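You operate a simulated robot arm through the tools that you are given. There is no shell and no other tool. Be economical: measure what you need, move in short steps, check, and stop when the job is done.

Carry out the task below with a simulated two-armed robot. There is one attempt and no reset: what you move stays moved.

TASK
Unplug the yellow hand control, slacken its teal screw and lay it in the repair tray.
Fine: supply switch off first; hold the control while you pull and turn; the orange connector stands in the black rest. Set down upright: orange connector, yellow hand control.

Only the result counts: the job must be done as asked and must still hold three seconds after the hand-in. Knocking over, shifting, dropping, spilling or breaking anything else fails it.

THE ROBOT
Two 6-joint arms with two-finger parallel grippers on one trunk, on a base that drives. Base frame: it is fixed to the floor where the robot stands at the start and does not move with it; the origin is under the middle of the robot, x ahead of it, y to its left, z up. Lengths are in mm, angles in degrees, forces in N, time in s.
The left shoulder is at the start at [60, 187, 1147], the right one opposite. With the tool pointing down near the work surface each hand reaches from about 260 to 620 mm from the robot's upright axis, wherever it stands, measured 20 degrees to its own side. Places, roughly: inside of the black connector rest [600, 300, 900]; inside of the grey repair tray [300, 400, 900]; purple supply switch [400, 0, 800]; socket of the hand control [400, 200, 900]; teal hand screw [500, 200, 900]. Payload 1.57 kg a hand.
The TCP of each hand is the grasp point between the finger pads, 30 mm short of the fingertips. In the tool frame z runs along the fingers and y along their closing line. The gripper opens to 110 mm. The fingers are 24 mm wide and 12 mm thick; the gripper's body (48 by 112 mm) begins 78 mm behind the TCP.
Orientation is that of the tool frame in the base frame, as a unit quaternion [x, y, z, w]. With the fingers straight down and closing along the base's y, the tool's x points along the base's -x, its y along +y and its z along -z.

THE INTERFACE
- The arms move only by the tool play_rows. It takes "left_deltas", "right_deltas" or both (then of equal length, played together; a hand with none holds still); each is a list of rows, each an object of numbers (a shift or turn left out is 0, a gripper value left out holds the last): "x", "y", "z": the shift along the base's x, y, z in mm; "rx", "ry", "rz": the turn, a rotation vector about the base's x, y, z in degrees; "grip": the gripper command, from -1 (shut) to 1 (fully open), values between in proportion. In form: [{"x": .., "y": .., "z": .., "rx": .., "ry": .., "rz": .., "grip": ..}, ...]. A call has 1 to 8 rows; each row is the pose to reach, as a shift and turn from the pose commanded when the call began. A row lasts 0.2 s, in which the tool goes at most 50 mm and 8.6 degrees; a call with a longer step from one row to the next is refused whole, and so is a gripper value outside its range. A pose out of reach is approached as far as the arm can. The call stops where the force on the tool passes 70 N (or 10 N more than at its start, if that is more) or the arm is blocked; 0.2 s more then pass. Each finger travels about 153 mm/s and halts on what it meets, pressing with about 26 N; the grip force reading is that of the motor and also rises with nothing between the fingers. The clock runs only during rows and for 0.2 s after the last one: add rows that repeat a pose to give the fingers time. The reply holds the time, the measured pose of the TCP, the force on the tool along the base axes, the opening and the grip force, in the units named above and with some noise, with the torque about the TCP (base axes, N m) and any sound that the robot's microphone picked up.
- Cameras (640 x 400 px; columns grow to the right, rows downward): "scene" is now at [10.5, 40.7, 1692.8]; the picture's right is [0.49, -0.87, 0.00], its down [-0.71, -0.40, -0.58] and it looks along [0.50, 0.28, -0.82] (base axes); focal length 254 px, centre (320, 200). "left" rides on the left gripper at [70, -16, -141] in its tool frame; the picture's right is [0.23, 0.97, 0.00], its down [-0.86, 0.20, -0.48] and it looks along [-0.47, 0.11, 0.88] (tool axes); focal length 222 px, centre (320, 200). "right" rides on the right gripper at [70, 16, -141] in its tool frame; the picture's right is [-0.23, 0.97, 0.00], its down [-0.86, -0.20, -0.48] and it looks along [-0.47, -0.11, 0.88] (tool axes); focal length 222 px, centre (320, 200). There is no depth. A picture from a camera that has moved, and an enlarged one, comes with that camera's place and axes in the base frame and with its lens. The place of the scene camera against the robot may be out by one fixed shift of up to 18 mm in any direction.
- get_image(camera): a new picture of that camera. No time passes.
- raise_lower(by): slides the trunk up (or, below 0, down) by that many mm; the arms and the scene camera ride with it, the base frame stays. It gives what a move gives, with no picture.
- roll_base(legs): drives the robot by 1 to 6 legs, each [ahead, left, turn to the left] in mm, mm and degrees, along the robot's own axes; the way and the turn of a leg run together, so that a leg with both is an arc; at most 1500 mm and 180 degrees a leg. The arms and the cameras ride along, it lands a little off, and it stops where it bumps. It gives what a move gives.
- pan_tilt(pan, tilt): turns the head with the scene camera to pan (to the left, within 86 degrees either way) and tilt (down, from -29 to 69), counted from straight ahead of the robot. It gives what a move gives.
- inspect(camera, box): a new picture of the part [left, top, right, bottom] of that camera's present view, enlarged. No time passes.
- hand_in(): hands the job in; it is judged then, once.

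Work in short steps. Places have to be worked out from the pictures, the camera data and where the tool is seen: move nearer, look again, correct. Check each grasp and each placing, and mend what went wrong. You have 120 turns and 100 pictures in all, those below and enlarged ones among them. Open the grippers and draw the arms clear of the work before you hand the job in, unless the task says otherwise; then end with one line.

The tools are called after "Emit:" by a JSON object that holds its "fn" and its "kwargs". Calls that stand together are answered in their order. play_rows: Moves the arms, as the interface text tells. Its arguments: {"type":"object","properties":{"left_deltas":{"type":"array","items":{"type":"object","properties":{"x":{"type":"number"},"y":{"type":"number"},"z":{"type":"number"},"rx":{"type":"number"},"ry":{"type":"number"},"rz":{"type":"number"},"grip":{"type":"number"}}}},"right_deltas":{"type":"array","items":{"type":"object","properties":{"x":{"type":"number"},"y":{"type":"number"},"z":{"type":"number"},"rx":{"type":"number"},"ry":{"type":"number"},"rz":{"type":"number"},"grip":{"type":"number"}}}}},"required":[]} The other tools are called the same way: raise_lower (by) slides the trunk up or down; roll_base (legs) drives the base; pan_tilt (pan, tilt) turns the head that bears the scene camera; get_image (camera) takes a picture; inspect (camera, box) takes an enlarged picture of a part of a camera's view; hand_in () hands the job in.

At the start:

```text
clock: 0.0
left_eef_pos: [282.4, 336.2, 1188.5]
left_orientation: [0.0, 1.0, 0.0, 0.0]
left_ft_force: [0.7, 0.3, -0.6]
left_ft_torque: [0.01, 0.01, 0.0]
left_gripper_width: 109.8
left_grip_force: 0.0
right_eef_pos: [341.9, 30.4, 1237.1]
right_orientation: [0.0, 1.0, 0.0, 0.001]
right_ft_force: [-0.7, 0.2, 0.2]
right_ft_torque: [0.0, 0.0, -0.03]
right_gripper_width: 110.0
right_grip_force: 0.0
trunk travel left (down, up): [-775.0, 215.0]
robot x, y, heading: [0.5, 1.5, -0.5]
head pan, tilt: [29.5, 54.8]
```

scene: 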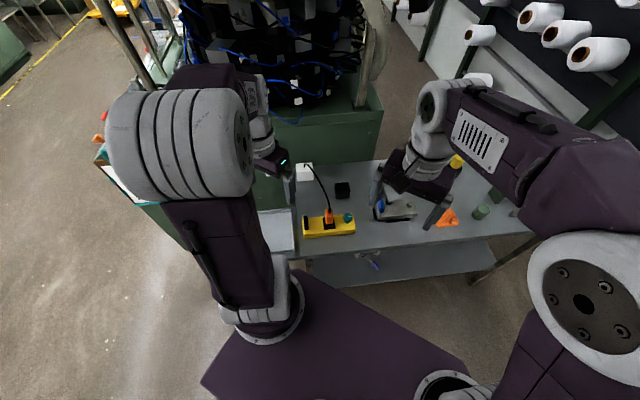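
right: 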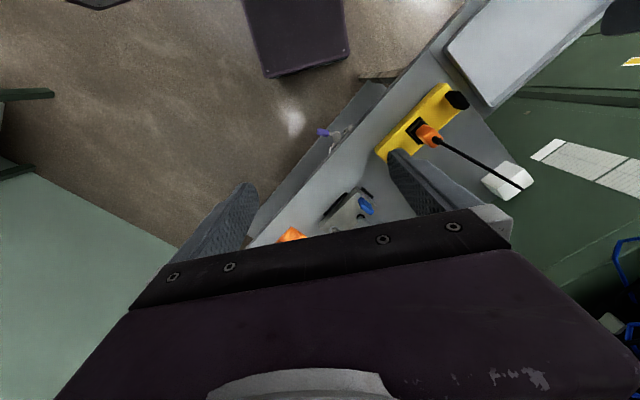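
left: 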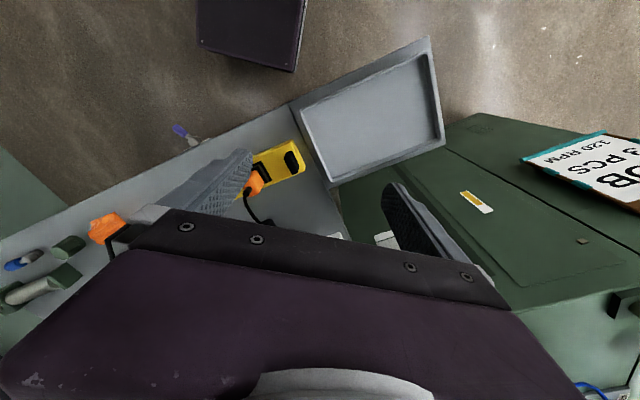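

The pictures show the yellow control with an orange plug and a teal knob, the black rest behind it, and the purple switch on the bench's front edge. I'll enlarge the views to place them.

Emit:
{"fn": "inspect", "kwargs": {"camera": "scene", "box": [260, 140, 420, 290]}}

Emit:
{"fn": "inspect", "kwargs": {"camera": "right", "box": [280, 60, 560, 240]}}

Emit:
{"fn": "inspect", "kwargs": {"camera": "left", "box": [150, 30, 470, 260]}}

```text
2.67 times, centred on (340, 215) of scene
camera zoom: at [10.5, 40.7, 1692.8], right [0.49, -0.87, 0.0], down [-0.71, -0.4, -0.58], along [0.5, 0.28, -0.82], focal length 677 px, centre (267, 160)
```

zoom: 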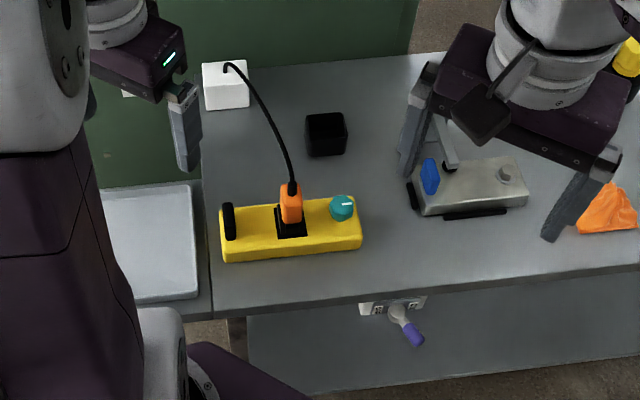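

```text
2.22 times, centred on (420, 150) of right
camera zoom: at [272.9, 46.9, 1378.1], right [0.23, 0.97, 0.0], down [0.86, -0.2, 0.48], along [0.47, -0.11, -0.88], focal length 494 px, centre (98, 311)
```

zoom: 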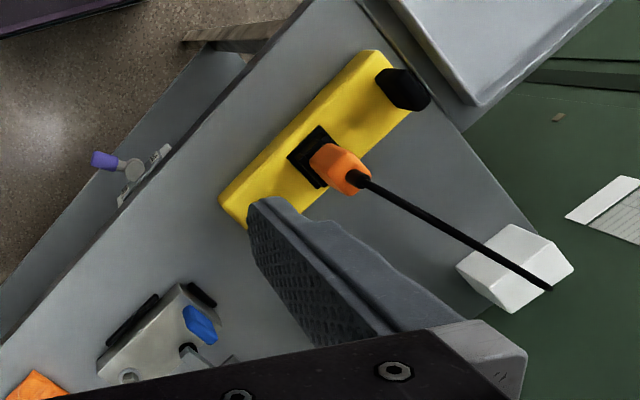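

```text
1.74 times, centred on (310, 145) of left
camera zoom: at [213.5, 320.2, 1328.7], right [-0.23, 0.97, 0.0], down [0.86, 0.2, 0.48], along [0.47, 0.11, -0.88], focal length 386 px, centre (337, 296)
```

zoom: 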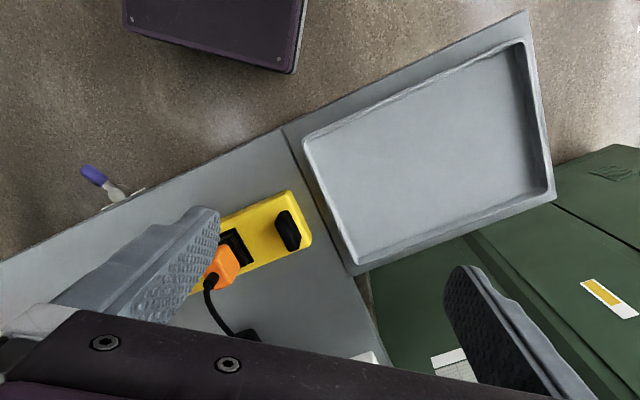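

Next, a close look at the switch and the control from the same spot.

Emit:
{"fn": "inspect", "kwargs": {"camera": "scene", "box": [345, 240, 395, 275]}}

Emit:
{"fn": "inspect", "kwargs": {"camera": "right", "box": [305, 100, 385, 155]}}

Emit:
{"fn": "inspect", "kwargs": {"camera": "scene", "box": [290, 175, 370, 245]}}

```text
11.43 times, centred on (370, 258) of scene
camera zoom: at [10.5, 40.7, 1692.8], right [0.49, -0.87, 0.0], down [-0.71, -0.4, -0.58], along [0.5, 0.28, -0.82], focal length 2900 px, centre (-251, -457)
```

zoom: 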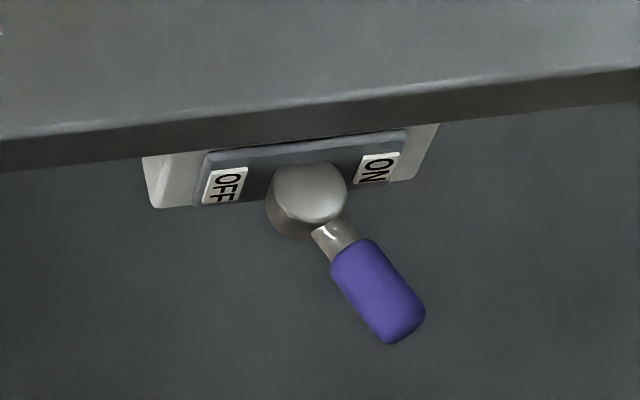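

```text
7.27 times, centred on (345, 128) of right
camera zoom: at [272.9, 46.9, 1378.1], right [0.23, 0.97, 0.0], down [0.86, -0.2, 0.48], along [0.47, -0.11, -0.88], focal length 1615 px, centre (138, 727)
```

zoom: 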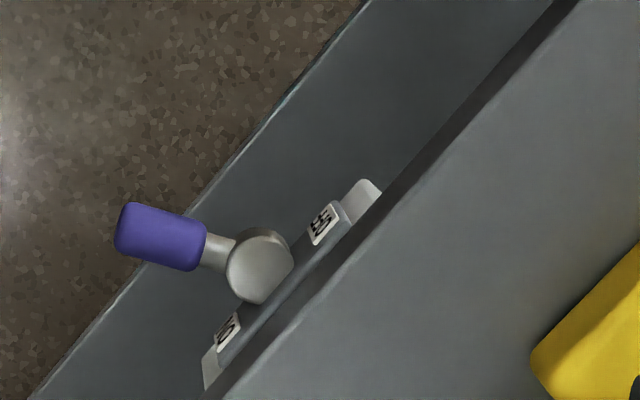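

```text
5.71 times, centred on (330, 210) of scene
camera zoom: at [10.5, 40.7, 1692.8], right [0.49, -0.87, 0.0], down [-0.71, -0.4, -0.58], along [0.5, 0.28, -0.82], focal length 1450 px, centre (263, 143)
```

zoom: 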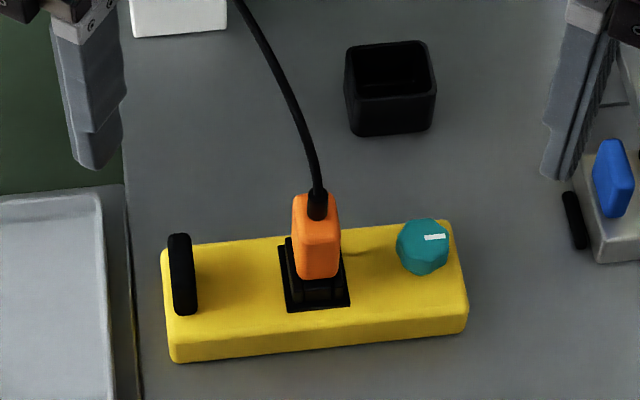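

Two views put the switch's ball pivot at about (402, 59, 834) and the purple handle's end at about (384, 18, 817). It leans to ON, so it must be pushed to the left along the bench edge. I'll bring the closed right fingers to its ON side, turned square to the bench (about 37°).

Emit:
{"fn": "play_rows", "kwargs": {"right_deltas": [{"x": 10, "y": -8, "z": -40, "rz": 7.4, "grip": -1}, {"x": 20, "y": -16, "z": -80, "rz": 14.8}, {"x": 30, "y": -24, "z": -120, "rz": 22.2}, {"x": 40, "y": -32, "z": -160, "rz": 29.6}, {"x": 50, "y": -40, "z": -200, "rz": 37}, {"x": 60, "y": -45, "z": -240, "rz": 37}, {"x": 67, "y": -50, "z": -285, "rz": 37}, {"x": 67, "y": -50, "z": -285, "rz": 37}]}}

Emit:
{"fn": "get_image", "kwargs": {"camera": "right"}}

Emit:
{"fn": "get_image", "kwargs": {"camera": "scene"}}

```text
clock: 1.8
left_eef_pos: [282.7, 337.3, 1189.2]
left_orientation: [0.0, 1.0, -0.001, 0.0]
left_ft_force: [-0.6, -0.4, 0.1]
left_ft_torque: [0.0, -0.01, -0.01]
left_gripper_width: 110.1
left_grip_force: 0.1
right_eef_pos: [406.7, -19.5, 951.8]
right_orientation: [-0.317, 0.948, 0.0, 0.0]
right_ft_force: [-0.2, -0.5, 0.4]
right_ft_torque: [0.01, -0.01, 0.03]
right_gripper_width: 0.0
right_grip_force: 21.3
trunk travel left (down, up): [-775.0, 215.0]
robot x, y, heading: [0.7, -4.2, 0.1]
head pan, tilt: [29.5, 54.8]
```

```text
90 pictures are left
camera right: at [343.3, -48.8, 1092.6], right [-0.41, 0.91, 0.0], down [0.8, 0.36, 0.48], along [0.44, 0.19, -0.88], focal length 222 px, centre (320, 200)
```

right: 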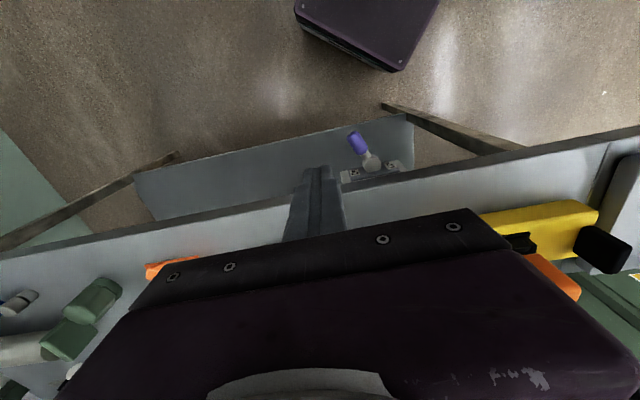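

```text
89 pictures are left
camera scene: at [9.8, 40.6, 1692.8], right [0.49, -0.87, 0.0], down [-0.71, -0.4, -0.58], along [0.5, 0.28, -0.82], focal length 254 px, centre (320, 200)
```

scene: 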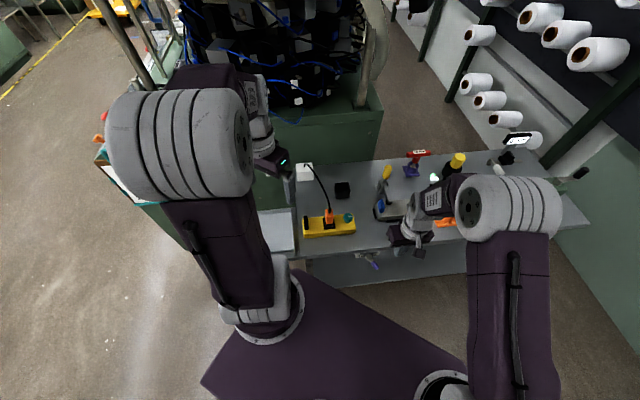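

The right camera's two views disagree with the scene camera about the height, so the scene camera is shifted. I'll zoom in here to fix the switch properly.

Emit:
{"fn": "inspect", "kwargs": {"camera": "right", "box": [300, 110, 420, 200]}}

Emit:
{"fn": "inspect", "kwargs": {"camera": "left", "box": [150, 90, 250, 160]}}

```text
4.44 times, centred on (360, 155) of right
camera zoom: at [343.3, -48.8, 1092.6], right [-0.41, 0.91, 0.0], down [0.8, 0.36, 0.48], along [0.44, 0.19, -0.88], focal length 987 px, centre (142, 400)
```

zoom: 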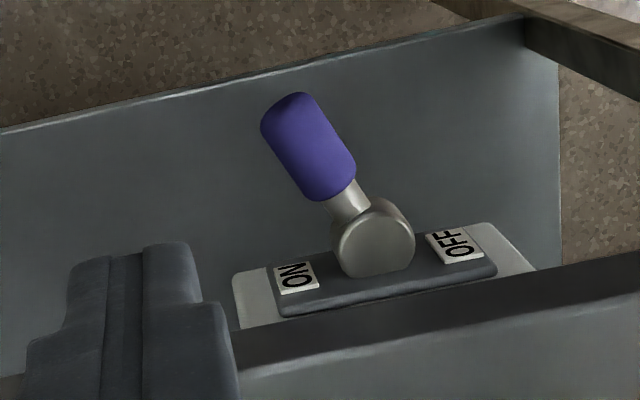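

```text
5.71 times, centred on (200, 125) of left
camera zoom: at [213.0, 320.2, 1328.8], right [-0.23, 0.97, 0.0], down [0.86, 0.2, 0.48], along [0.47, 0.11, -0.88], focal length 1269 px, centre (1006, 629)
```

zoom: 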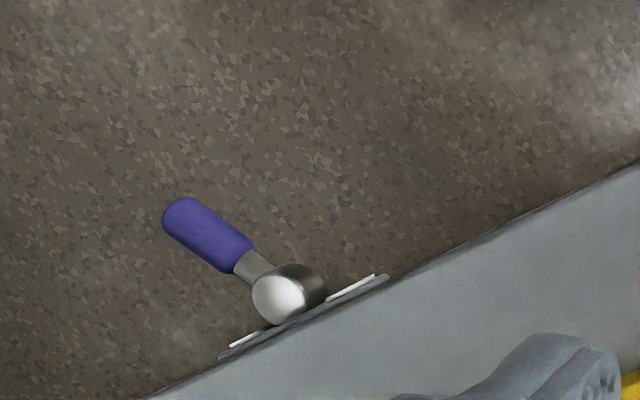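

Right and left views agree: pivot about (410, 60, 794), handle centre about (394, 28, 790), lever horizontal. I'll lower the closed fingers to z 808 on the ON side.

Emit:
{"fn": "play_rows", "kwargs": {"right_deltas": [{"x": 9.6, "y": 7.2, "z": -36}, {"x": 9.6, "y": 7.2, "z": -72}, {"x": 9.6, "y": 7.2, "z": -108}, {"x": 9.6, "y": 7.2, "z": -144}, {"x": 9.6, "y": 7.2, "z": -144}]}}

Emit:
{"fn": "inspect", "kwargs": {"camera": "right", "box": [260, 80, 460, 220]}}

```text
clock: 3.0
left_eef_pos: [282.4, 336.4, 1187.7]
left_orientation: [-0.001, 1.0, 0.0, -0.001]
left_ft_force: [-0.4, -0.2, 0.4]
left_ft_torque: [-0.02, -0.02, -0.01]
left_gripper_width: 110.0
left_grip_force: 0.0
right_eef_pos: [417.8, -11.6, 810.4]
right_orientation: [-0.317, 0.948, 0.0, 0.0]
right_ft_force: [-0.2, -0.5, -0.1]
right_ft_torque: [0.02, -0.04, -0.04]
right_gripper_width: 0.0
right_grip_force: 21.2
trunk travel left (down, up): [-775.0, 215.0]
robot x, y, heading: [-1.1, -0.1, 0.1]
head pan, tilt: [29.5, 54.8]
```

```text
2.86 times, centred on (360, 150) of right
camera zoom: at [353.3, -41.1, 950.0], right [-0.4, 0.91, 0.0], down [0.8, 0.36, 0.48], along [0.44, 0.19, -0.88], focal length 635 px, centre (206, 343)
```

zoom: 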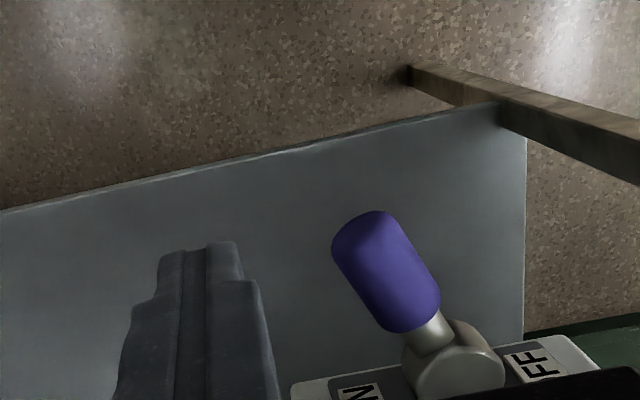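

The finger stands beside the handle at its height. I'll sweep left along the bench edge in small steps and watch the force and sound.

Emit:
{"fn": "play_rows", "kwargs": {"right_deltas": [{"x": -9, "y": 12}, {"x": -15, "y": 20}, {"x": -19.2, "y": 25.6}, {"x": -23.4, "y": 31.2}, {"x": -27.6, "y": 36.8}, {"x": -31.8, "y": 42.4}, {"x": -36, "y": 48}, {"x": -38.4, "y": 51.2}]}}

Emit:
{"fn": "inspect", "kwargs": {"camera": "right", "box": [260, 80, 460, 220]}}

```text
clock: 4.8
left_eef_pos: [288.7, 328.6, 1190.6]
left_orientation: [0.001, 1.0, 0.004, -0.002]
left_ft_force: [0.4, 0.4, -0.1]
left_ft_torque: [0.03, 0.03, 0.0]
left_gripper_width: 109.7
left_grip_force: 0.1
right_eef_pos: [385.5, 32.0, 808.4]
right_orientation: [-0.315, 0.949, 0.005, 0.0]
right_ft_force: [34.5, -47.9, 14.8]
right_ft_torque: [-0.23, -0.4, -0.62]
right_gripper_width: 0.0
right_grip_force: 21.1
trunk travel left (down, up): [-775.0, 215.0]
robot x, y, heading: [0.2, 0.9, -0.1]
head pan, tilt: [29.5, 54.8]
```

```text
2.86 times, centred on (360, 150) of right
camera zoom: at [320.5, 2.0, 948.6], right [-0.4, 0.92, 0.01], down [0.81, 0.35, 0.48], along [0.44, 0.2, -0.88], focal length 635 px, centre (206, 343)
```

zoom: 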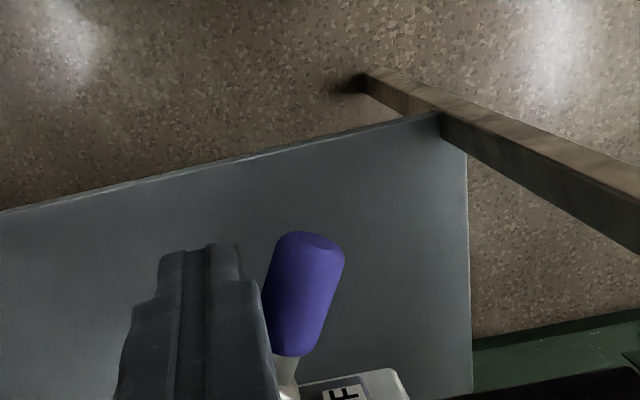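

The lever now leans to the OFF side and the force rose to about 59 N, which looks like the end stop. I'll back off and check that it stays there.

Emit:
{"fn": "play_rows", "kwargs": {"right_deltas": [{"x": 12, "y": -16}, {"x": 24, "y": -32}, {"x": 24, "y": -32}, {"x": 22, "y": -34, "z": 40}, {"x": 20, "y": -36, "z": 80}, {"x": 18, "y": -38, "z": 120}, {"x": 16, "y": -40, "z": 160}, {"x": 16, "y": -40, "z": 190}]}}

Emit:
{"fn": "inspect", "kwargs": {"camera": "right", "box": [260, 80, 460, 220]}}

Emit:
{"fn": "inspect", "kwargs": {"camera": "scene", "box": [280, 170, 400, 275]}}

```text
clock: 6.6
left_eef_pos: [282.2, 336.5, 1188.8]
left_orientation: [0.0, 1.0, 0.001, 0.0]
left_ft_force: [-0.1, -0.3, 0.7]
left_ft_torque: [0.03, 0.01, 0.0]
left_gripper_width: 110.1
left_grip_force: 0.0
right_eef_pos: [395.4, -1.4, 1000.1]
right_orientation: [-0.316, 0.949, 0.001, 0.0]
right_ft_force: [0.0, -0.3, 0.3]
right_ft_torque: [0.02, 0.04, -0.01]
right_gripper_width: 0.3
right_grip_force: 21.3
trunk travel left (down, up): [-775.0, 215.0]
robot x, y, heading: [-3.5, 1.8, 0.2]
head pan, tilt: [29.5, 54.8]
```

```text
2.86 times, centred on (360, 150) of right
camera zoom: at [330.5, -31.0, 1139.9], right [-0.4, 0.91, 0.0], down [0.8, 0.36, 0.48], along [0.44, 0.19, -0.88], focal length 635 px, centre (206, 343)
```

zoom: 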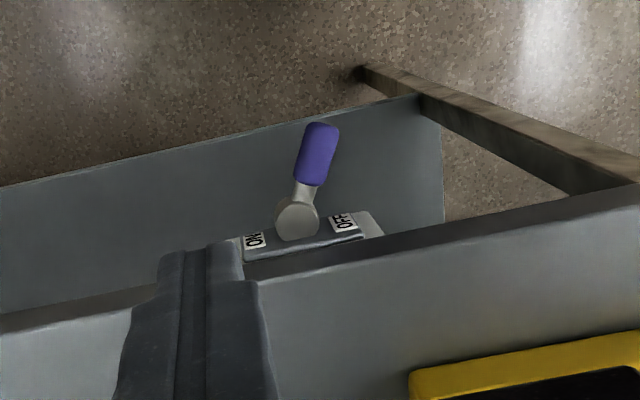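

```text
3.81 times, centred on (340, 222) of scene
camera zoom: at [10.1, 39.9, 1692.8], right [0.49, -0.87, 0.0], down [-0.71, -0.4, -0.58], along [0.5, 0.28, -0.82], focal length 967 px, centre (244, 114)
```

zoom: 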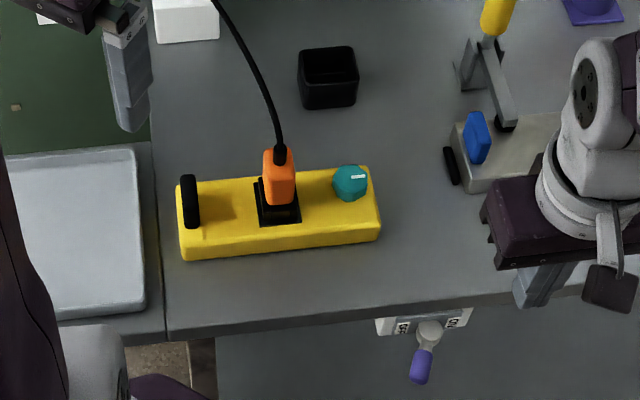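

The lever holds at OFF. From the known pivot, the scene camera reads about 13 mm too far in x. Now I'll bring the open left hand over the tray-side half of the control, with fingers closing across it, to measure it with the wrist camera.

Emit:
{"fn": "play_rows", "kwargs": {"left_deltas": [{"x": 14, "y": -8, "z": -15, "rz": -7.6}, {"x": 28, "y": -16, "z": -30, "rz": -15.2}, {"x": 42, "y": -24, "z": -45, "rz": -22.8}, {"x": 56, "y": -32, "z": -60, "rz": -30.4}, {"x": 70, "y": -40, "z": -75, "rz": -38}, {"x": 84, "y": -48, "z": -90, "rz": -45.6}, {"x": 97, "y": -58, "z": -108, "rz": -53}, {"x": 97, "y": -58, "z": -108, "rz": -53}]}}

Emit:
{"fn": "get_image", "kwargs": {"camera": "left"}}

Emit:
{"fn": "get_image", "kwargs": {"camera": "scene"}}

```text
clock: 8.4
left_eef_pos: [380.3, 279.3, 1080.5]
left_orientation: [0.447, 0.895, 0.0, 0.0]
left_ft_force: [0.2, 0.0, 0.6]
left_ft_torque: [-0.01, -0.03, -0.01]
left_gripper_width: 109.7
left_grip_force: 0.1
right_eef_pos: [396.1, -1.2, 999.0]
right_orientation: [-0.318, 0.948, 0.0, 0.0]
right_ft_force: [-0.5, 0.3, 0.0]
right_ft_torque: [0.03, 0.01, -0.01]
right_gripper_width: 0.1
right_grip_force: 21.7
trunk travel left (down, up): [-775.0, 215.0]
robot x, y, heading: [0.9, -1.0, 0.0]
head pan, tilt: [29.5, 54.8]
```

```text
82 pictures are left
camera left: at [324.9, 324.2, 1220.9], right [0.64, 0.77, 0.0], down [0.67, -0.56, 0.48], along [0.37, -0.31, -0.88], focal length 222 px, centre (320, 200)
```

left: 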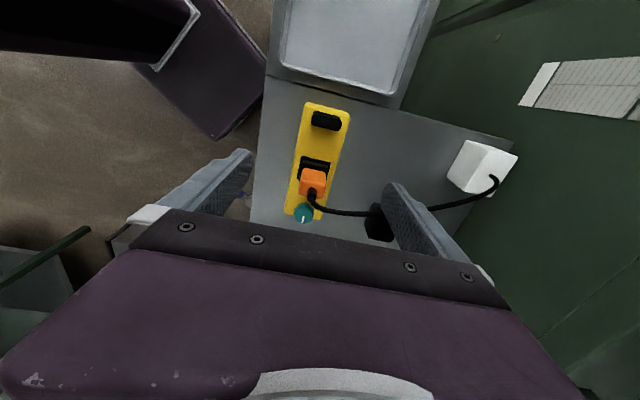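

```text
81 pictures are left
camera scene: at [10.0, 40.7, 1692.8], right [0.49, -0.87, 0.0], down [-0.71, -0.4, -0.58], along [0.5, 0.28, -0.82], focal length 254 px, centre (320, 200)
```

scene: 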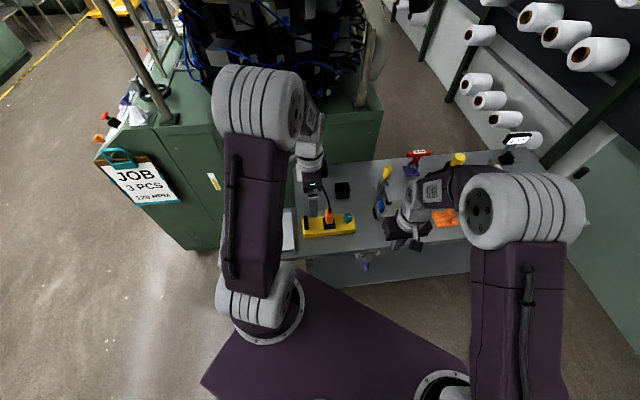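

Emit:
{"fn": "inspect", "kwargs": {"camera": "left", "box": [250, 85, 410, 245]}}

```text
2.50 times, centred on (330, 165) of left
camera zoom: at [324.9, 324.2, 1220.9], right [0.64, 0.77, 0.0], down [0.67, -0.56, 0.48], along [0.37, -0.31, -0.88], focal length 555 px, centre (295, 288)
```

zoom: 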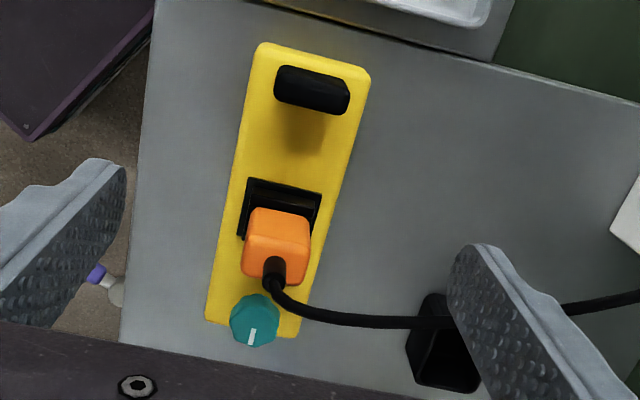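

Emit:
{"fn": "inspect", "kwargs": {"camera": "left", "box": [280, 145, 350, 225]}}

Emit:
{"fn": "inspect", "kwargs": {"camera": "scene", "box": [300, 190, 360, 240]}}

Emit:
{"fn": "inspect", "kwargs": {"camera": "right", "box": [400, 150, 640, 300]}}

```text
5.00 times, centred on (315, 185) of left
camera zoom: at [324.9, 324.2, 1220.9], right [0.64, 0.77, 0.0], down [0.67, -0.56, 0.48], along [0.37, -0.31, -0.88], focal length 1111 px, centre (345, 275)
```

zoom: 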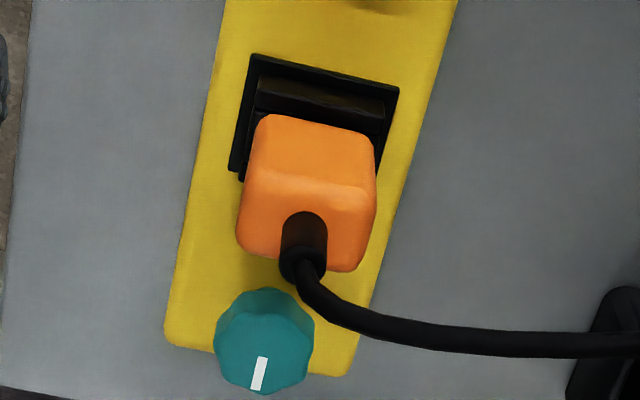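

```text
8.00 times, centred on (330, 215) of scene
camera zoom: at [10.0, 40.7, 1692.8], right [0.49, -0.87, 0.0], down [-0.71, -0.4, -0.58], along [0.5, 0.28, -0.82], focal length 2030 px, centre (240, 80)
```

zoom: 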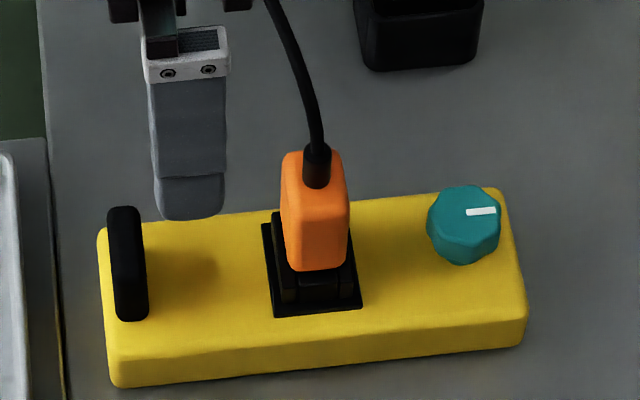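

```text
2.67 times, centred on (520, 225) of right
camera zoom: at [330.6, -30.2, 1139.5], right [-0.4, 0.91, 0.0], down [0.8, 0.36, 0.48], along [0.44, 0.19, -0.88], focal length 592 px, centre (-213, 133)
```

zoom: 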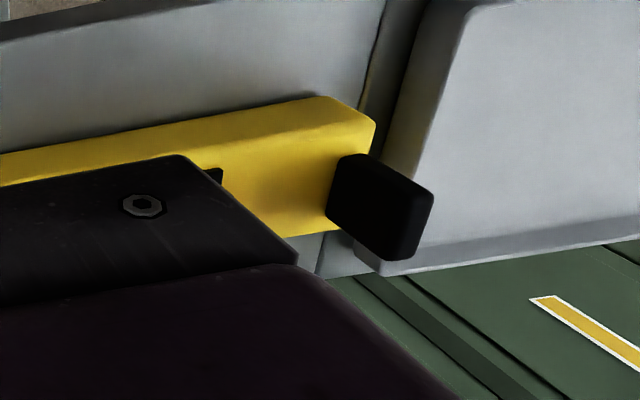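

I judge the control's top face at z ≈ 880 and its centre at (418, 233). It is 188 × 65 mm with its axis along (0.6, -0.8). The plug stands at the centre with its top at z ≈ 954, and the knob is about 72 mm along the axis. I'll tilt the left hand 35° toward the tray, so the right hand has room at the plug, and move it down to straddle the control.

Emit:
{"fn": "play_rows", "kwargs": {"left_deltas": [{"x": 2, "y": -2, "z": -20, "rx": -5.6, "ry": -4.2}, {"x": 4, "y": -4, "z": -40, "rx": -11.2, "ry": -8.4}, {"x": 6, "y": -6, "z": -60, "rx": -16.8, "ry": -12.6}, {"x": 8, "y": -8, "z": -80, "rx": -22.4, "ry": -16.8}, {"x": 10.7, "y": -10.3, "z": -105, "rx": -28, "ry": -21}, {"x": 10.7, "y": -10.3, "z": -130, "rx": -28, "ry": -21}, {"x": 10.7, "y": -10.3, "z": -150, "rx": -28, "ry": -21}, {"x": 10.7, "y": -10.3, "z": -150, "rx": -28, "ry": -21}]}}

Emit:
{"fn": "get_image", "kwargs": {"camera": "left"}}

Emit:
{"fn": "inspect", "kwargs": {"camera": "scene", "box": [270, 150, 390, 250]}}

```text
clock: 10.2
left_eef_pos: [391.9, 269.1, 930.8]
left_orientation: [0.425, 0.854, -0.134, 0.268]
left_ft_force: [0.3, 1.0, 0.2]
left_ft_torque: [0.02, -0.01, 0.04]
left_gripper_width: 110.1
left_grip_force: 0.1
right_eef_pos: [395.0, 0.5, 998.2]
right_orientation: [-0.318, 0.948, 0.0, -0.001]
right_ft_force: [0.1, -0.1, 0.5]
right_ft_torque: [0.02, -0.02, 0.01]
right_gripper_width: 0.1
right_grip_force: 22.1
trunk travel left (down, up): [-775.0, 215.0]
robot x, y, heading: [0.5, -1.7, -0.0]
head pan, tilt: [29.5, 54.8]
```

```text
76 pictures are left
camera left: at [294.9, 369.6, 1005.3], right [0.67, 0.73, -0.13], down [0.42, -0.22, 0.88], along [0.62, -0.64, -0.45], focal length 222 px, centre (320, 200)
```

left: 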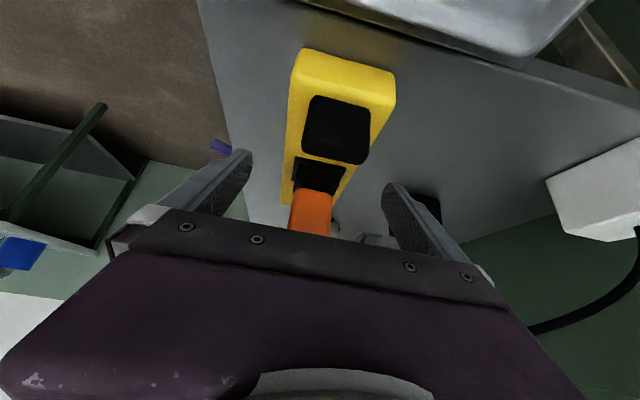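

```text
4.00 times, centred on (330, 200) of scene
camera zoom: at [10.3, 40.8, 1692.8], right [0.49, -0.87, 0.0], down [-0.71, -0.4, -0.58], along [0.5, 0.28, -0.82], focal length 1015 px, centre (280, 200)
```

zoom: 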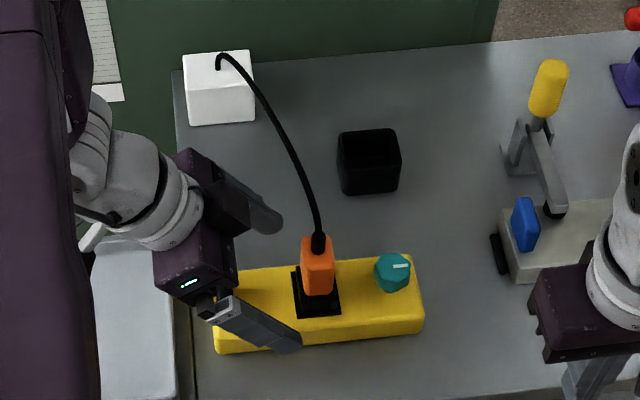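

The tilt is fine and the fingers straddle the control. I'll lower it 44 mm in small steps and watch for bench contact.

Emit:
{"fn": "play_rows", "kwargs": {"left_deltas": [{"z": -15}, {"z": -30}, {"z": -38}, {"z": -44}, {"z": -44}]}}

Emit:
{"fn": "get_image", "kwargs": {"camera": "left"}}

Emit:
{"fn": "inspect", "kwargs": {"camera": "scene", "box": [290, 180, 370, 245]}}

```text
clock: 11.4
left_eef_pos: [396.6, 274.5, 889.7]
left_orientation: [0.426, 0.854, -0.137, 0.266]
left_ft_force: [0.2, 0.8, -0.1]
left_ft_torque: [-0.01, 0.04, 0.0]
left_gripper_width: 110.1
left_grip_force: 0.1
left hand out of reach, approached as far as the arm can: row 2, 3, 4, 5
right_eef_pos: [396.3, -0.6, 998.8]
right_orientation: [-0.317, 0.948, 0.0, 0.0]
right_ft_force: [0.7, 0.8, 0.8]
right_ft_torque: [0.0, 0.01, -0.03]
right_gripper_width: 0.1
right_grip_force: 21.1
trunk travel left (down, up): [-775.0, 215.0]
robot x, y, heading: [-2.5, 2.4, -0.1]
head pan, tilt: [29.5, 54.8]
```

```text
74 pictures are left
camera left: at [302.4, 374.3, 964.3], right [0.67, 0.73, -0.14], down [0.42, -0.22, 0.88], along [0.61, -0.64, -0.45], focal length 222 px, centre (320, 200)
```

left: 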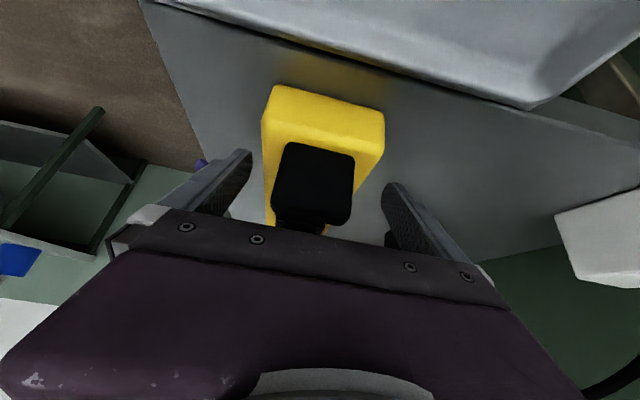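

```text
6.15 times, centred on (330, 212) of scene
camera zoom: at [10.5, 40.6, 1692.8], right [0.49, -0.87, 0.0], down [-0.71, -0.4, -0.58], along [0.5, 0.28, -0.82], focal length 1561 px, centre (258, 123)
```

zoom: 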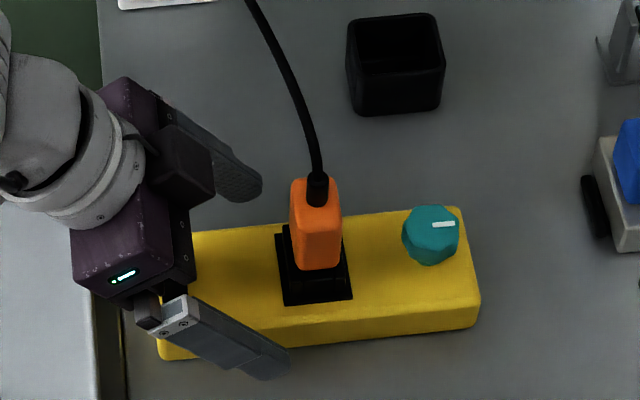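

The left arm ran out of reach just short of the goal and ended 8 mm off sideways. I'll lift both hands, lower the trunk 60 mm and come down again.

Emit:
{"fn": "play_rows", "kwargs": {"left_deltas": [{"z": 30, "x": -5, "y": -5}, {"z": 60, "x": -5, "y": -5}, {"z": 90, "x": -5, "y": -5}, {"z": 90, "x": -5, "y": -5}], "right_deltas": [{"z": 30}, {"z": 60}, {"z": 90}, {"z": 90}]}}

Emit:
{"fn": "raise_lower", "kwargs": {"by": -60}}

```text
clock: 12.4
left_eef_pos: [392.5, 265.9, 978.9]
left_orientation: [0.425, 0.854, -0.136, 0.269]
left_ft_force: [-0.6, -0.7, 0.0]
left_ft_torque: [-0.05, 0.0, 0.01]
left_gripper_width: 110.0
left_grip_force: 0.1
right_eef_pos: [396.9, -0.9, 1088.7]
right_orientation: [-0.318, 0.948, 0.0, 0.001]
right_ft_force: [0.8, 0.2, 0.6]
right_ft_torque: [-0.03, 0.02, 0.0]
right_gripper_width: 0.2
right_grip_force: 21.7
trunk travel left (down, up): [-775.0, 215.0]
robot x, y, heading: [0.2, 2.1, -0.3]
head pan, tilt: [29.5, 54.8]
```

```text
clock: 13.4
left_eef_pos: [392.6, 268.4, 920.4]
left_orientation: [0.426, 0.853, -0.135, 0.269]
left_ft_force: [-0.7, 0.7, 0.2]
left_ft_torque: [0.04, -0.02, 0.01]
left_gripper_width: 110.2
left_grip_force: 0.0
right_eef_pos: [396.1, -1.9, 1028.4]
right_orientation: [-0.318, 0.948, -0.001, 0.0]
right_ft_force: [-0.2, -0.1, -0.2]
right_ft_torque: [0.01, 0.03, 0.0]
right_gripper_width: 0.0
right_grip_force: 21.4
trunk travel left (down, up): [-715.0, 275.0]
robot x, y, heading: [-1.9, 1.7, -0.1]
head pan, tilt: [29.5, 54.8]
```

Emit:
{"fn": "play_rows", "kwargs": {"left_deltas": [{"z": -12}, {"z": -22}, {"z": -30}, {"z": -35}, {"z": -35}]}}

Emit:
{"fn": "get_image", "kwargs": {"camera": "left"}}

Emit:
{"fn": "inspect", "kwargs": {"camera": "scene", "box": [290, 160, 370, 225]}}

```text
clock: 14.6
left_eef_pos: [392.8, 267.1, 884.3]
left_orientation: [0.426, 0.853, -0.135, 0.268]
left_ft_force: [-0.5, 0.5, 0.7]
left_ft_torque: [-0.01, 0.0, 0.03]
left_gripper_width: 109.9
left_grip_force: 0.0
right_eef_pos: [396.0, -1.8, 1028.1]
right_orientation: [-0.317, 0.948, 0.0, 0.0]
right_ft_force: [-0.1, 0.6, 0.0]
right_ft_torque: [0.01, 0.02, -0.02]
right_gripper_width: 0.0
right_grip_force: 20.6
trunk travel left (down, up): [-715.0, 275.0]
robot x, y, heading: [0.8, 1.8, 0.0]
head pan, tilt: [29.5, 54.8]
```

```text
72 pictures are left
camera left: at [296.8, 367.8, 959.2], right [0.67, 0.73, -0.13], down [0.42, -0.22, 0.88], along [0.62, -0.64, -0.45], focal length 222 px, centre (320, 200)
```

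left: 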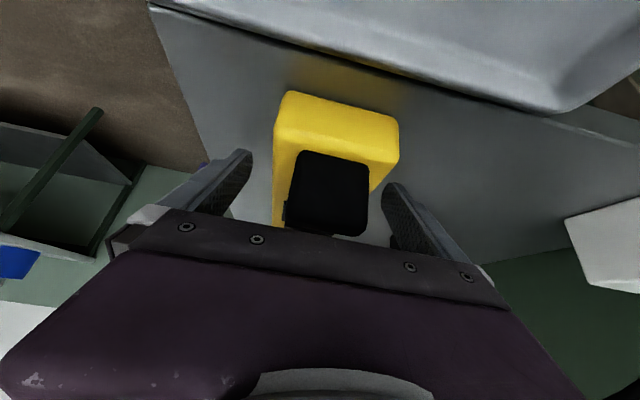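

```text
6.15 times, centred on (330, 192) of scene
camera zoom: at [10.4, 40.6, 1632.8], right [0.49, -0.87, 0.0], down [-0.71, -0.4, -0.58], along [0.5, 0.28, -0.82], focal length 1561 px, centre (258, 246)
```

zoom: 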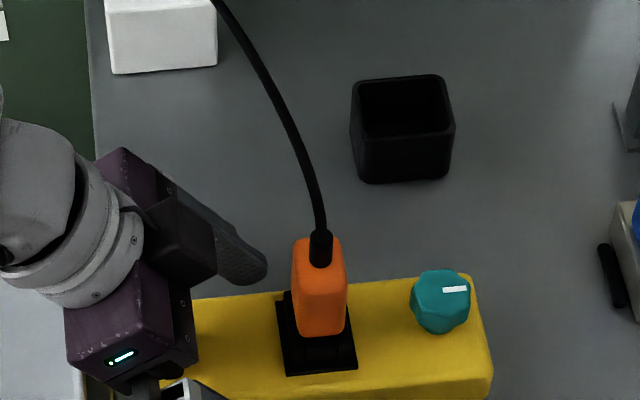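

The hand is centred on the control. I'll close the left gripper on it.

Emit:
{"fn": "play_rows", "kwargs": {"left_deltas": [{"grip": -1}, {"grip": -1}, {"grip": -1}]}}

Emit:
{"fn": "inspect", "kwargs": {"camera": "scene", "box": [290, 180, 370, 245]}}

```text
clock: 15.4
left_eef_pos: [391.7, 267.2, 884.1]
left_orientation: [0.426, 0.853, -0.135, 0.269]
left_ft_force: [-1.1, -0.4, 0.5]
left_ft_torque: [-0.08, -0.07, -0.12]
left_gripper_width: 70.0
left_grip_force: 25.9
right_eef_pos: [395.7, -0.7, 1028.6]
right_orientation: [-0.317, 0.948, 0.0, 0.0]
right_ft_force: [0.6, -0.2, 0.1]
right_ft_torque: [-0.03, -0.01, -0.01]
right_gripper_width: 0.0
right_grip_force: 21.2
trunk travel left (down, up): [-715.0, 275.0]
robot x, y, heading: [3.8, -0.7, 0.1]
head pan, tilt: [29.5, 54.8]
```

```text
6.15 times, centred on (330, 212) of scene
camera zoom: at [10.6, 40.7, 1632.8], right [0.49, -0.87, 0.0], down [-0.71, -0.4, -0.58], along [0.5, 0.28, -0.82], focal length 1561 px, centre (258, 123)
```

zoom: 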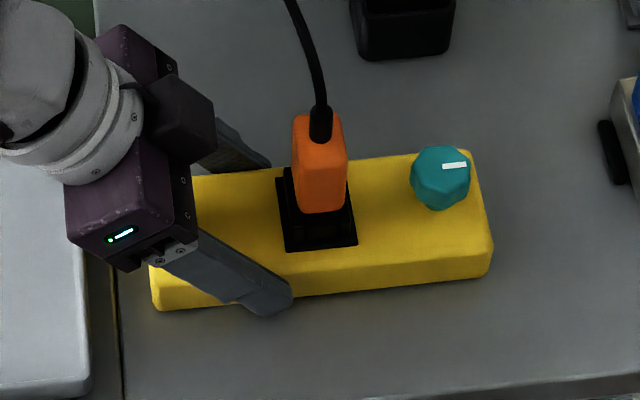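

The control is gripped at 70 mm with 26 N. Now I'll bring the right hand, opened to about 60 mm, to a spot in front of and above the plug for a look.

Emit:
{"fn": "play_rows", "kwargs": {"right_deltas": [{"z": 30, "y": 20, "grip": 0.1}, {"x": -4, "y": 50, "z": 42}, {"x": -8, "y": 90, "z": 42}, {"x": -14, "y": 130, "z": 42}, {"x": -20, "y": 170, "z": 42}, {"x": -25, "y": 197, "z": 42}, {"x": -25, "y": 197, "z": 42}]}}

Emit:
{"fn": "get_image", "kwargs": {"camera": "right"}}

Emit:
{"fn": "get_image", "kwargs": {"camera": "scene"}}

```text
clock: 17.0
left_eef_pos: [392.6, 267.2, 883.5]
left_orientation: [0.426, 0.853, -0.134, 0.268]
left_ft_force: [-0.1, 0.3, -0.2]
left_ft_torque: [-0.12, -0.02, 0.02]
left_gripper_width: 69.8
left_grip_force: 25.6
right_eef_pos: [370.7, 195.1, 1070.1]
right_orientation: [-0.317, 0.948, -0.001, 0.0]
right_ft_force: [0.2, 0.3, 0.4]
right_ft_torque: [0.02, 0.02, 0.01]
right_gripper_width: 60.6
right_grip_force: 0.0
trunk travel left (down, up): [-715.0, 275.0]
robot x, y, heading: [3.9, -0.3, -0.1]
head pan, tilt: [29.5, 54.8]
```

```text
69 pictures are left
camera right: at [306.0, 166.3, 1211.0], right [-0.4, 0.91, 0.0], down [0.8, 0.36, 0.48], along [0.44, 0.19, -0.88], focal length 222 px, centre (320, 200)
```

right: 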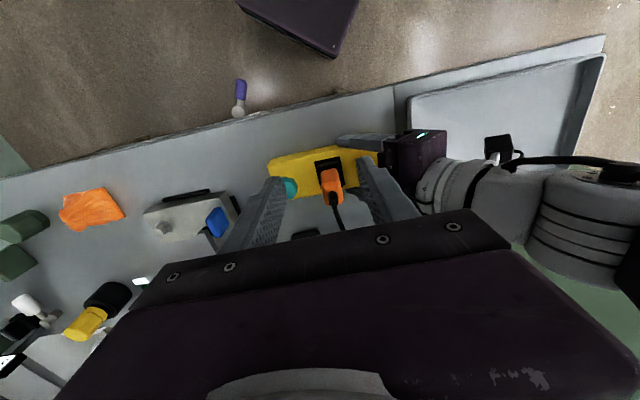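

```text
68 pictures are left
camera scene: at [10.6, 40.7, 1632.8], right [0.49, -0.87, 0.0], down [-0.71, -0.4, -0.58], along [0.5, 0.28, -0.82], focal length 254 px, centre (320, 200)
```

scene: 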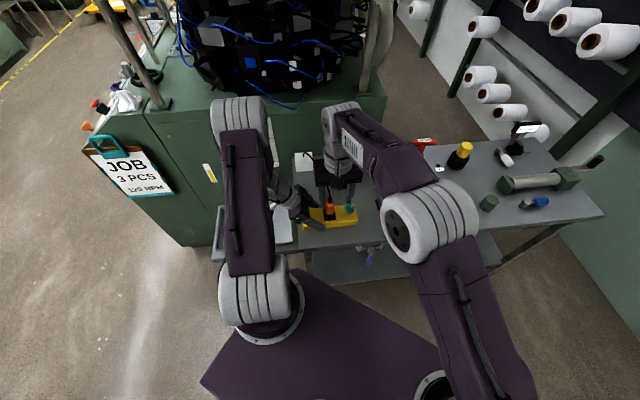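

Emit:
{"fn": "inspect", "kwargs": {"camera": "right", "box": [260, 130, 420, 240]}}

```text
3.64 times, centred on (340, 185) of right
camera zoom: at [306.0, 166.3, 1211.0], right [-0.4, 0.91, 0.0], down [0.8, 0.36, 0.48], along [0.44, 0.19, -0.88], focal length 808 px, centre (247, 254)
```

zoom: 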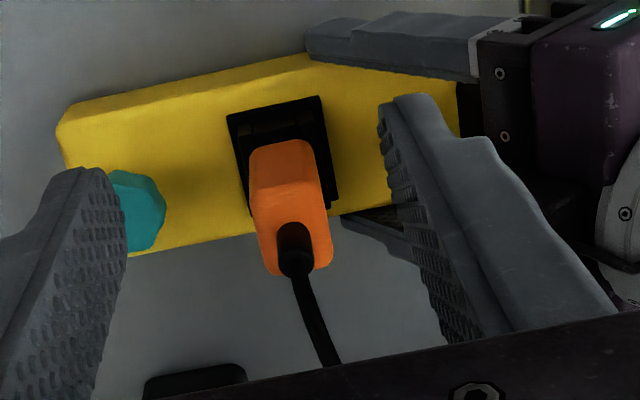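

The plug reads at (421, 234), matching the earlier estimate. I'll move the right hand over it and come down so the pads sit around the orange body.

Emit:
{"fn": "play_rows", "kwargs": {"right_deltas": [{"x": 25, "y": 19}, {"x": 49.3, "y": 38}, {"x": 49.3, "y": 38, "z": -35}, {"x": 49.3, "y": 38, "z": -70}, {"x": 49.3, "y": 38, "z": -100}, {"x": 49.3, "y": 38, "z": -100}]}}

Emit:
{"fn": "get_image", "kwargs": {"camera": "right"}}

Emit:
{"fn": "inspect", "kwargs": {"camera": "scene", "box": [270, 150, 390, 250]}}

```text
clock: 18.4
left_eef_pos: [392.6, 267.6, 884.9]
left_orientation: [0.425, 0.853, -0.135, 0.27]
left_ft_force: [-0.9, 0.6, 0.3]
left_ft_torque: [-0.39, -0.09, -0.1]
left_gripper_width: 69.6
left_grip_force: 26.4
right_eef_pos: [410.5, 222.2, 970.3]
right_orientation: [-0.317, 0.948, 0.0, 0.001]
right_ft_force: [1.2, -0.4, 0.3]
right_ft_torque: [-0.02, 0.01, 0.01]
right_gripper_width: 60.6
right_grip_force: 0.0
right hand out of reach, approached as far as the arm can: row 2, 3, 4, 5, 6
trunk travel left (down, up): [-715.0, 275.0]
robot x, y, heading: [-4.6, 0.3, -0.1]
head pan, tilt: [29.5, 54.8]
```

```text
66 pictures are left
camera right: at [346.5, 193.4, 1110.7], right [-0.4, 0.91, 0.0], down [0.8, 0.36, 0.48], along [0.44, 0.19, -0.88], focal length 222 px, centre (320, 200)
```

right: 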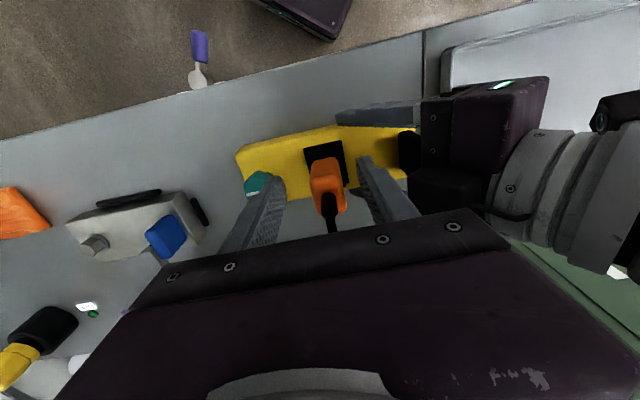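

```text
4.00 times, centred on (330, 200) of scene
camera zoom: at [10.3, 40.7, 1632.8], right [0.49, -0.87, 0.0], down [-0.71, -0.4, -0.58], along [0.5, 0.28, -0.82], focal length 1015 px, centre (280, 200)
```

zoom: 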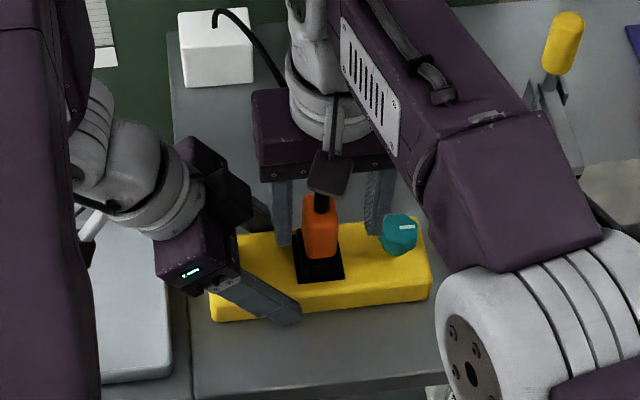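

The right hand is about 14 mm short of the plug. A 12° lean toward the robot, about the closing axis, leaves the pads parallel to the plug and brings the wrist nearer. I'll lean and shift forward.

Emit:
{"fn": "play_rows", "kwargs": {"right_deltas": [{"x": 3, "y": 3, "rx": 3.6, "ry": -4.8}, {"x": 6, "y": 7, "rx": 7.2, "ry": -9.6}, {"x": 9.5, "y": 11.3, "rx": 7.2, "ry": -9.6}, {"x": 9.5, "y": 11.3, "rx": 7.2, "ry": -9.6}]}}

Emit:
{"fn": "inspect", "kwargs": {"camera": "right", "box": [230, 120, 410, 250]}}

```text
clock: 19.4
left_eef_pos: [391.5, 267.8, 883.7]
left_orientation: [0.426, 0.853, -0.135, 0.269]
left_ft_force: [-1.2, 0.4, -0.7]
left_ft_torque: [-0.35, -0.12, -0.02]
left_gripper_width: 69.9
left_grip_force: 26.0
right_eef_pos: [420.8, 234.1, 970.6]
right_orientation: [-0.316, 0.943, 0.033, 0.099]
right_ft_force: [0.5, 0.4, 0.2]
right_ft_torque: [0.01, 0.0, 0.0]
right_gripper_width: 60.6
right_grip_force: 0.0
trunk travel left (down, up): [-715.0, 275.0]
robot x, y, heading: [-4.8, 3.2, -0.1]
head pan, tilt: [29.5, 54.8]
```

```text
3.08 times, centred on (320, 185) of right
camera zoom: at [333.5, 188.4, 1093.2], right [-0.41, 0.91, 0.05], down [0.71, 0.28, 0.65], along [0.58, 0.3, -0.76], focal length 684 px, centre (320, 246)
```

zoom: 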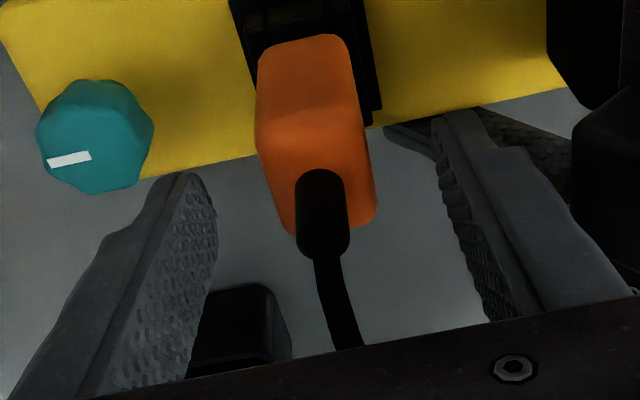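

The plug is centred between the pads. I'll lower 34 mm and close.

Emit:
{"fn": "play_rows", "kwargs": {"right_deltas": [{"z": -17}, {"z": -34}, {"z": -34}, {"z": -34, "grip": -1}, {"z": -34, "grip": -1}, {"z": -34, "grip": -1}]}}

Emit:
{"fn": "inspect", "kwargs": {"camera": "scene", "box": [280, 160, 370, 240]}}

Emit:
{"fn": "inspect", "kwargs": {"camera": "right", "box": [230, 100, 410, 230]}}

```text
clock: 20.8
left_eef_pos: [392.5, 267.1, 885.0]
left_orientation: [0.426, 0.853, -0.135, 0.268]
left_ft_force: [6.3, -4.5, -2.6]
left_ft_torque: [0.09, 0.19, 0.04]
left_gripper_width: 69.8
left_grip_force: 26.2
right_eef_pos: [421.0, 235.3, 936.6]
right_orientation: [-0.315, 0.943, 0.033, 0.099]
right_ft_force: [-6.8, 6.0, 5.5]
right_ft_torque: [0.31, 0.32, -0.01]
right_gripper_width: 25.3
right_grip_force: 25.9
trunk travel left (down, up): [-715.0, 275.0]
robot x, y, heading: [2.2, -3.3, 0.1]
head pan, tilt: [29.5, 54.8]
```

```text
5.00 times, centred on (325, 200) of scene
camera zoom: at [10.5, 41.0, 1632.8], right [0.49, -0.87, 0.0], down [-0.71, -0.4, -0.58], along [0.5, 0.28, -0.82], focal length 1269 px, centre (295, 200)
```

zoom: 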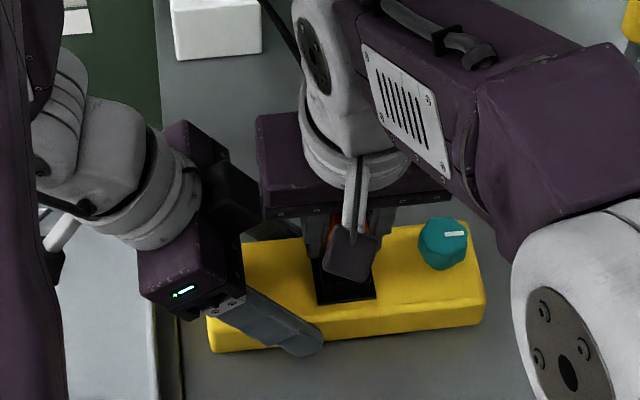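

```text
3.08 times, centred on (320, 165) of right
camera zoom: at [334.0, 189.2, 1059.6], right [-0.41, 0.91, 0.05], down [0.71, 0.28, 0.65], along [0.58, 0.3, -0.76], focal length 684 px, centre (320, 308)
```

zoom: 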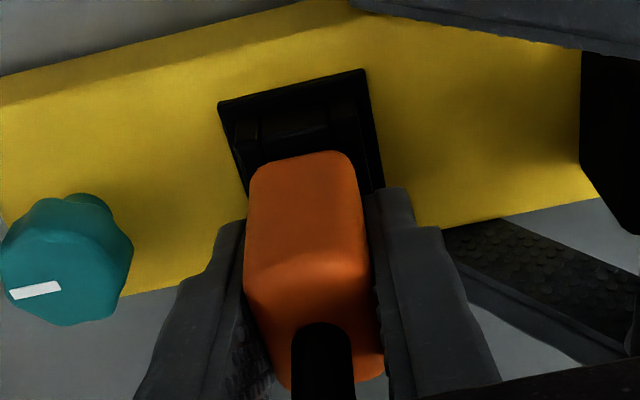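

The plug is gripped at 25 mm. I'll pull it straight up in small steps while the left hand holds the control.

Emit:
{"fn": "play_rows", "kwargs": {"right_deltas": [{"z": 3}, {"z": 6}, {"z": 9}, {"z": 12}, {"z": 15}, {"z": 18}, {"z": 22}, {"z": 26}]}}

Emit:
{"fn": "inspect", "kwargs": {"camera": "right", "box": [230, 100, 410, 230]}}

Emit:
{"fn": "inspect", "kwargs": {"camera": "scene", "box": [280, 160, 370, 240]}}

```text
clock: 22.6
left_eef_pos: [392.7, 268.4, 884.5]
left_orientation: [0.425, 0.854, -0.134, 0.269]
left_ft_force: [1.3, 0.0, 2.2]
left_ft_torque: [-0.41, -0.21, 0.15]
left_gripper_width: 69.8
left_grip_force: 26.3
right_eef_pos: [421.1, 234.6, 961.7]
right_orientation: [-0.316, 0.943, 0.034, 0.099]
right_ft_force: [0.5, -1.3, -1.1]
right_ft_torque: [0.01, -0.03, -0.01]
right_gripper_width: 25.5
right_grip_force: 26.1
trunk travel left (down, up): [-715.0, 275.0]
robot x, y, heading: [-6.1, -1.1, -0.1]
head pan, tilt: [29.5, 54.8]
```

```text
3.08 times, centred on (320, 165) of right
camera zoom: at [333.7, 188.7, 1085.5], right [-0.41, 0.91, 0.05], down [0.71, 0.28, 0.65], along [0.58, 0.3, -0.76], focal length 684 px, centre (320, 308)
```

zoom: 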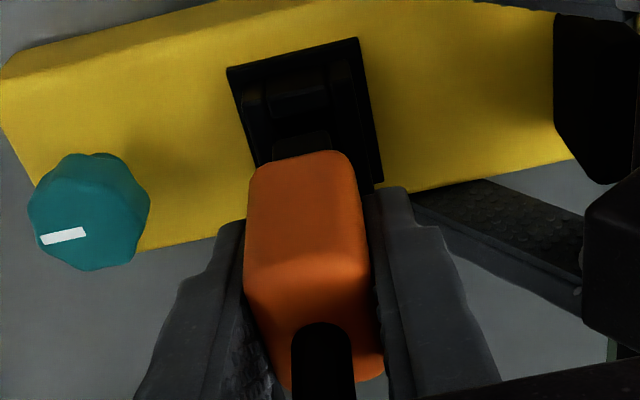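

```text
5.00 times, centred on (325, 200) of scene
camera zoom: at [10.5, 40.9, 1632.8], right [0.49, -0.87, 0.0], down [-0.71, -0.4, -0.58], along [0.5, 0.28, -0.82], focal length 1269 px, centre (295, 200)
```

zoom: 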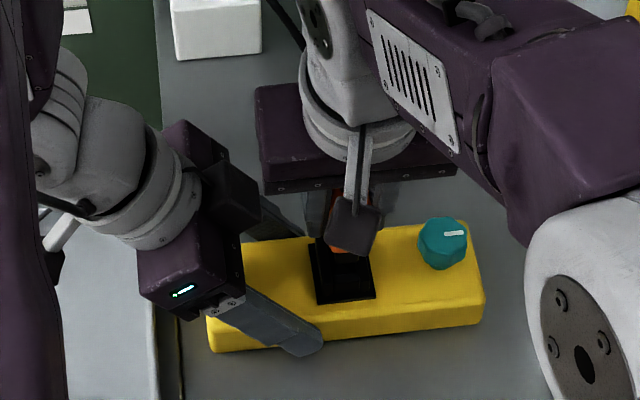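

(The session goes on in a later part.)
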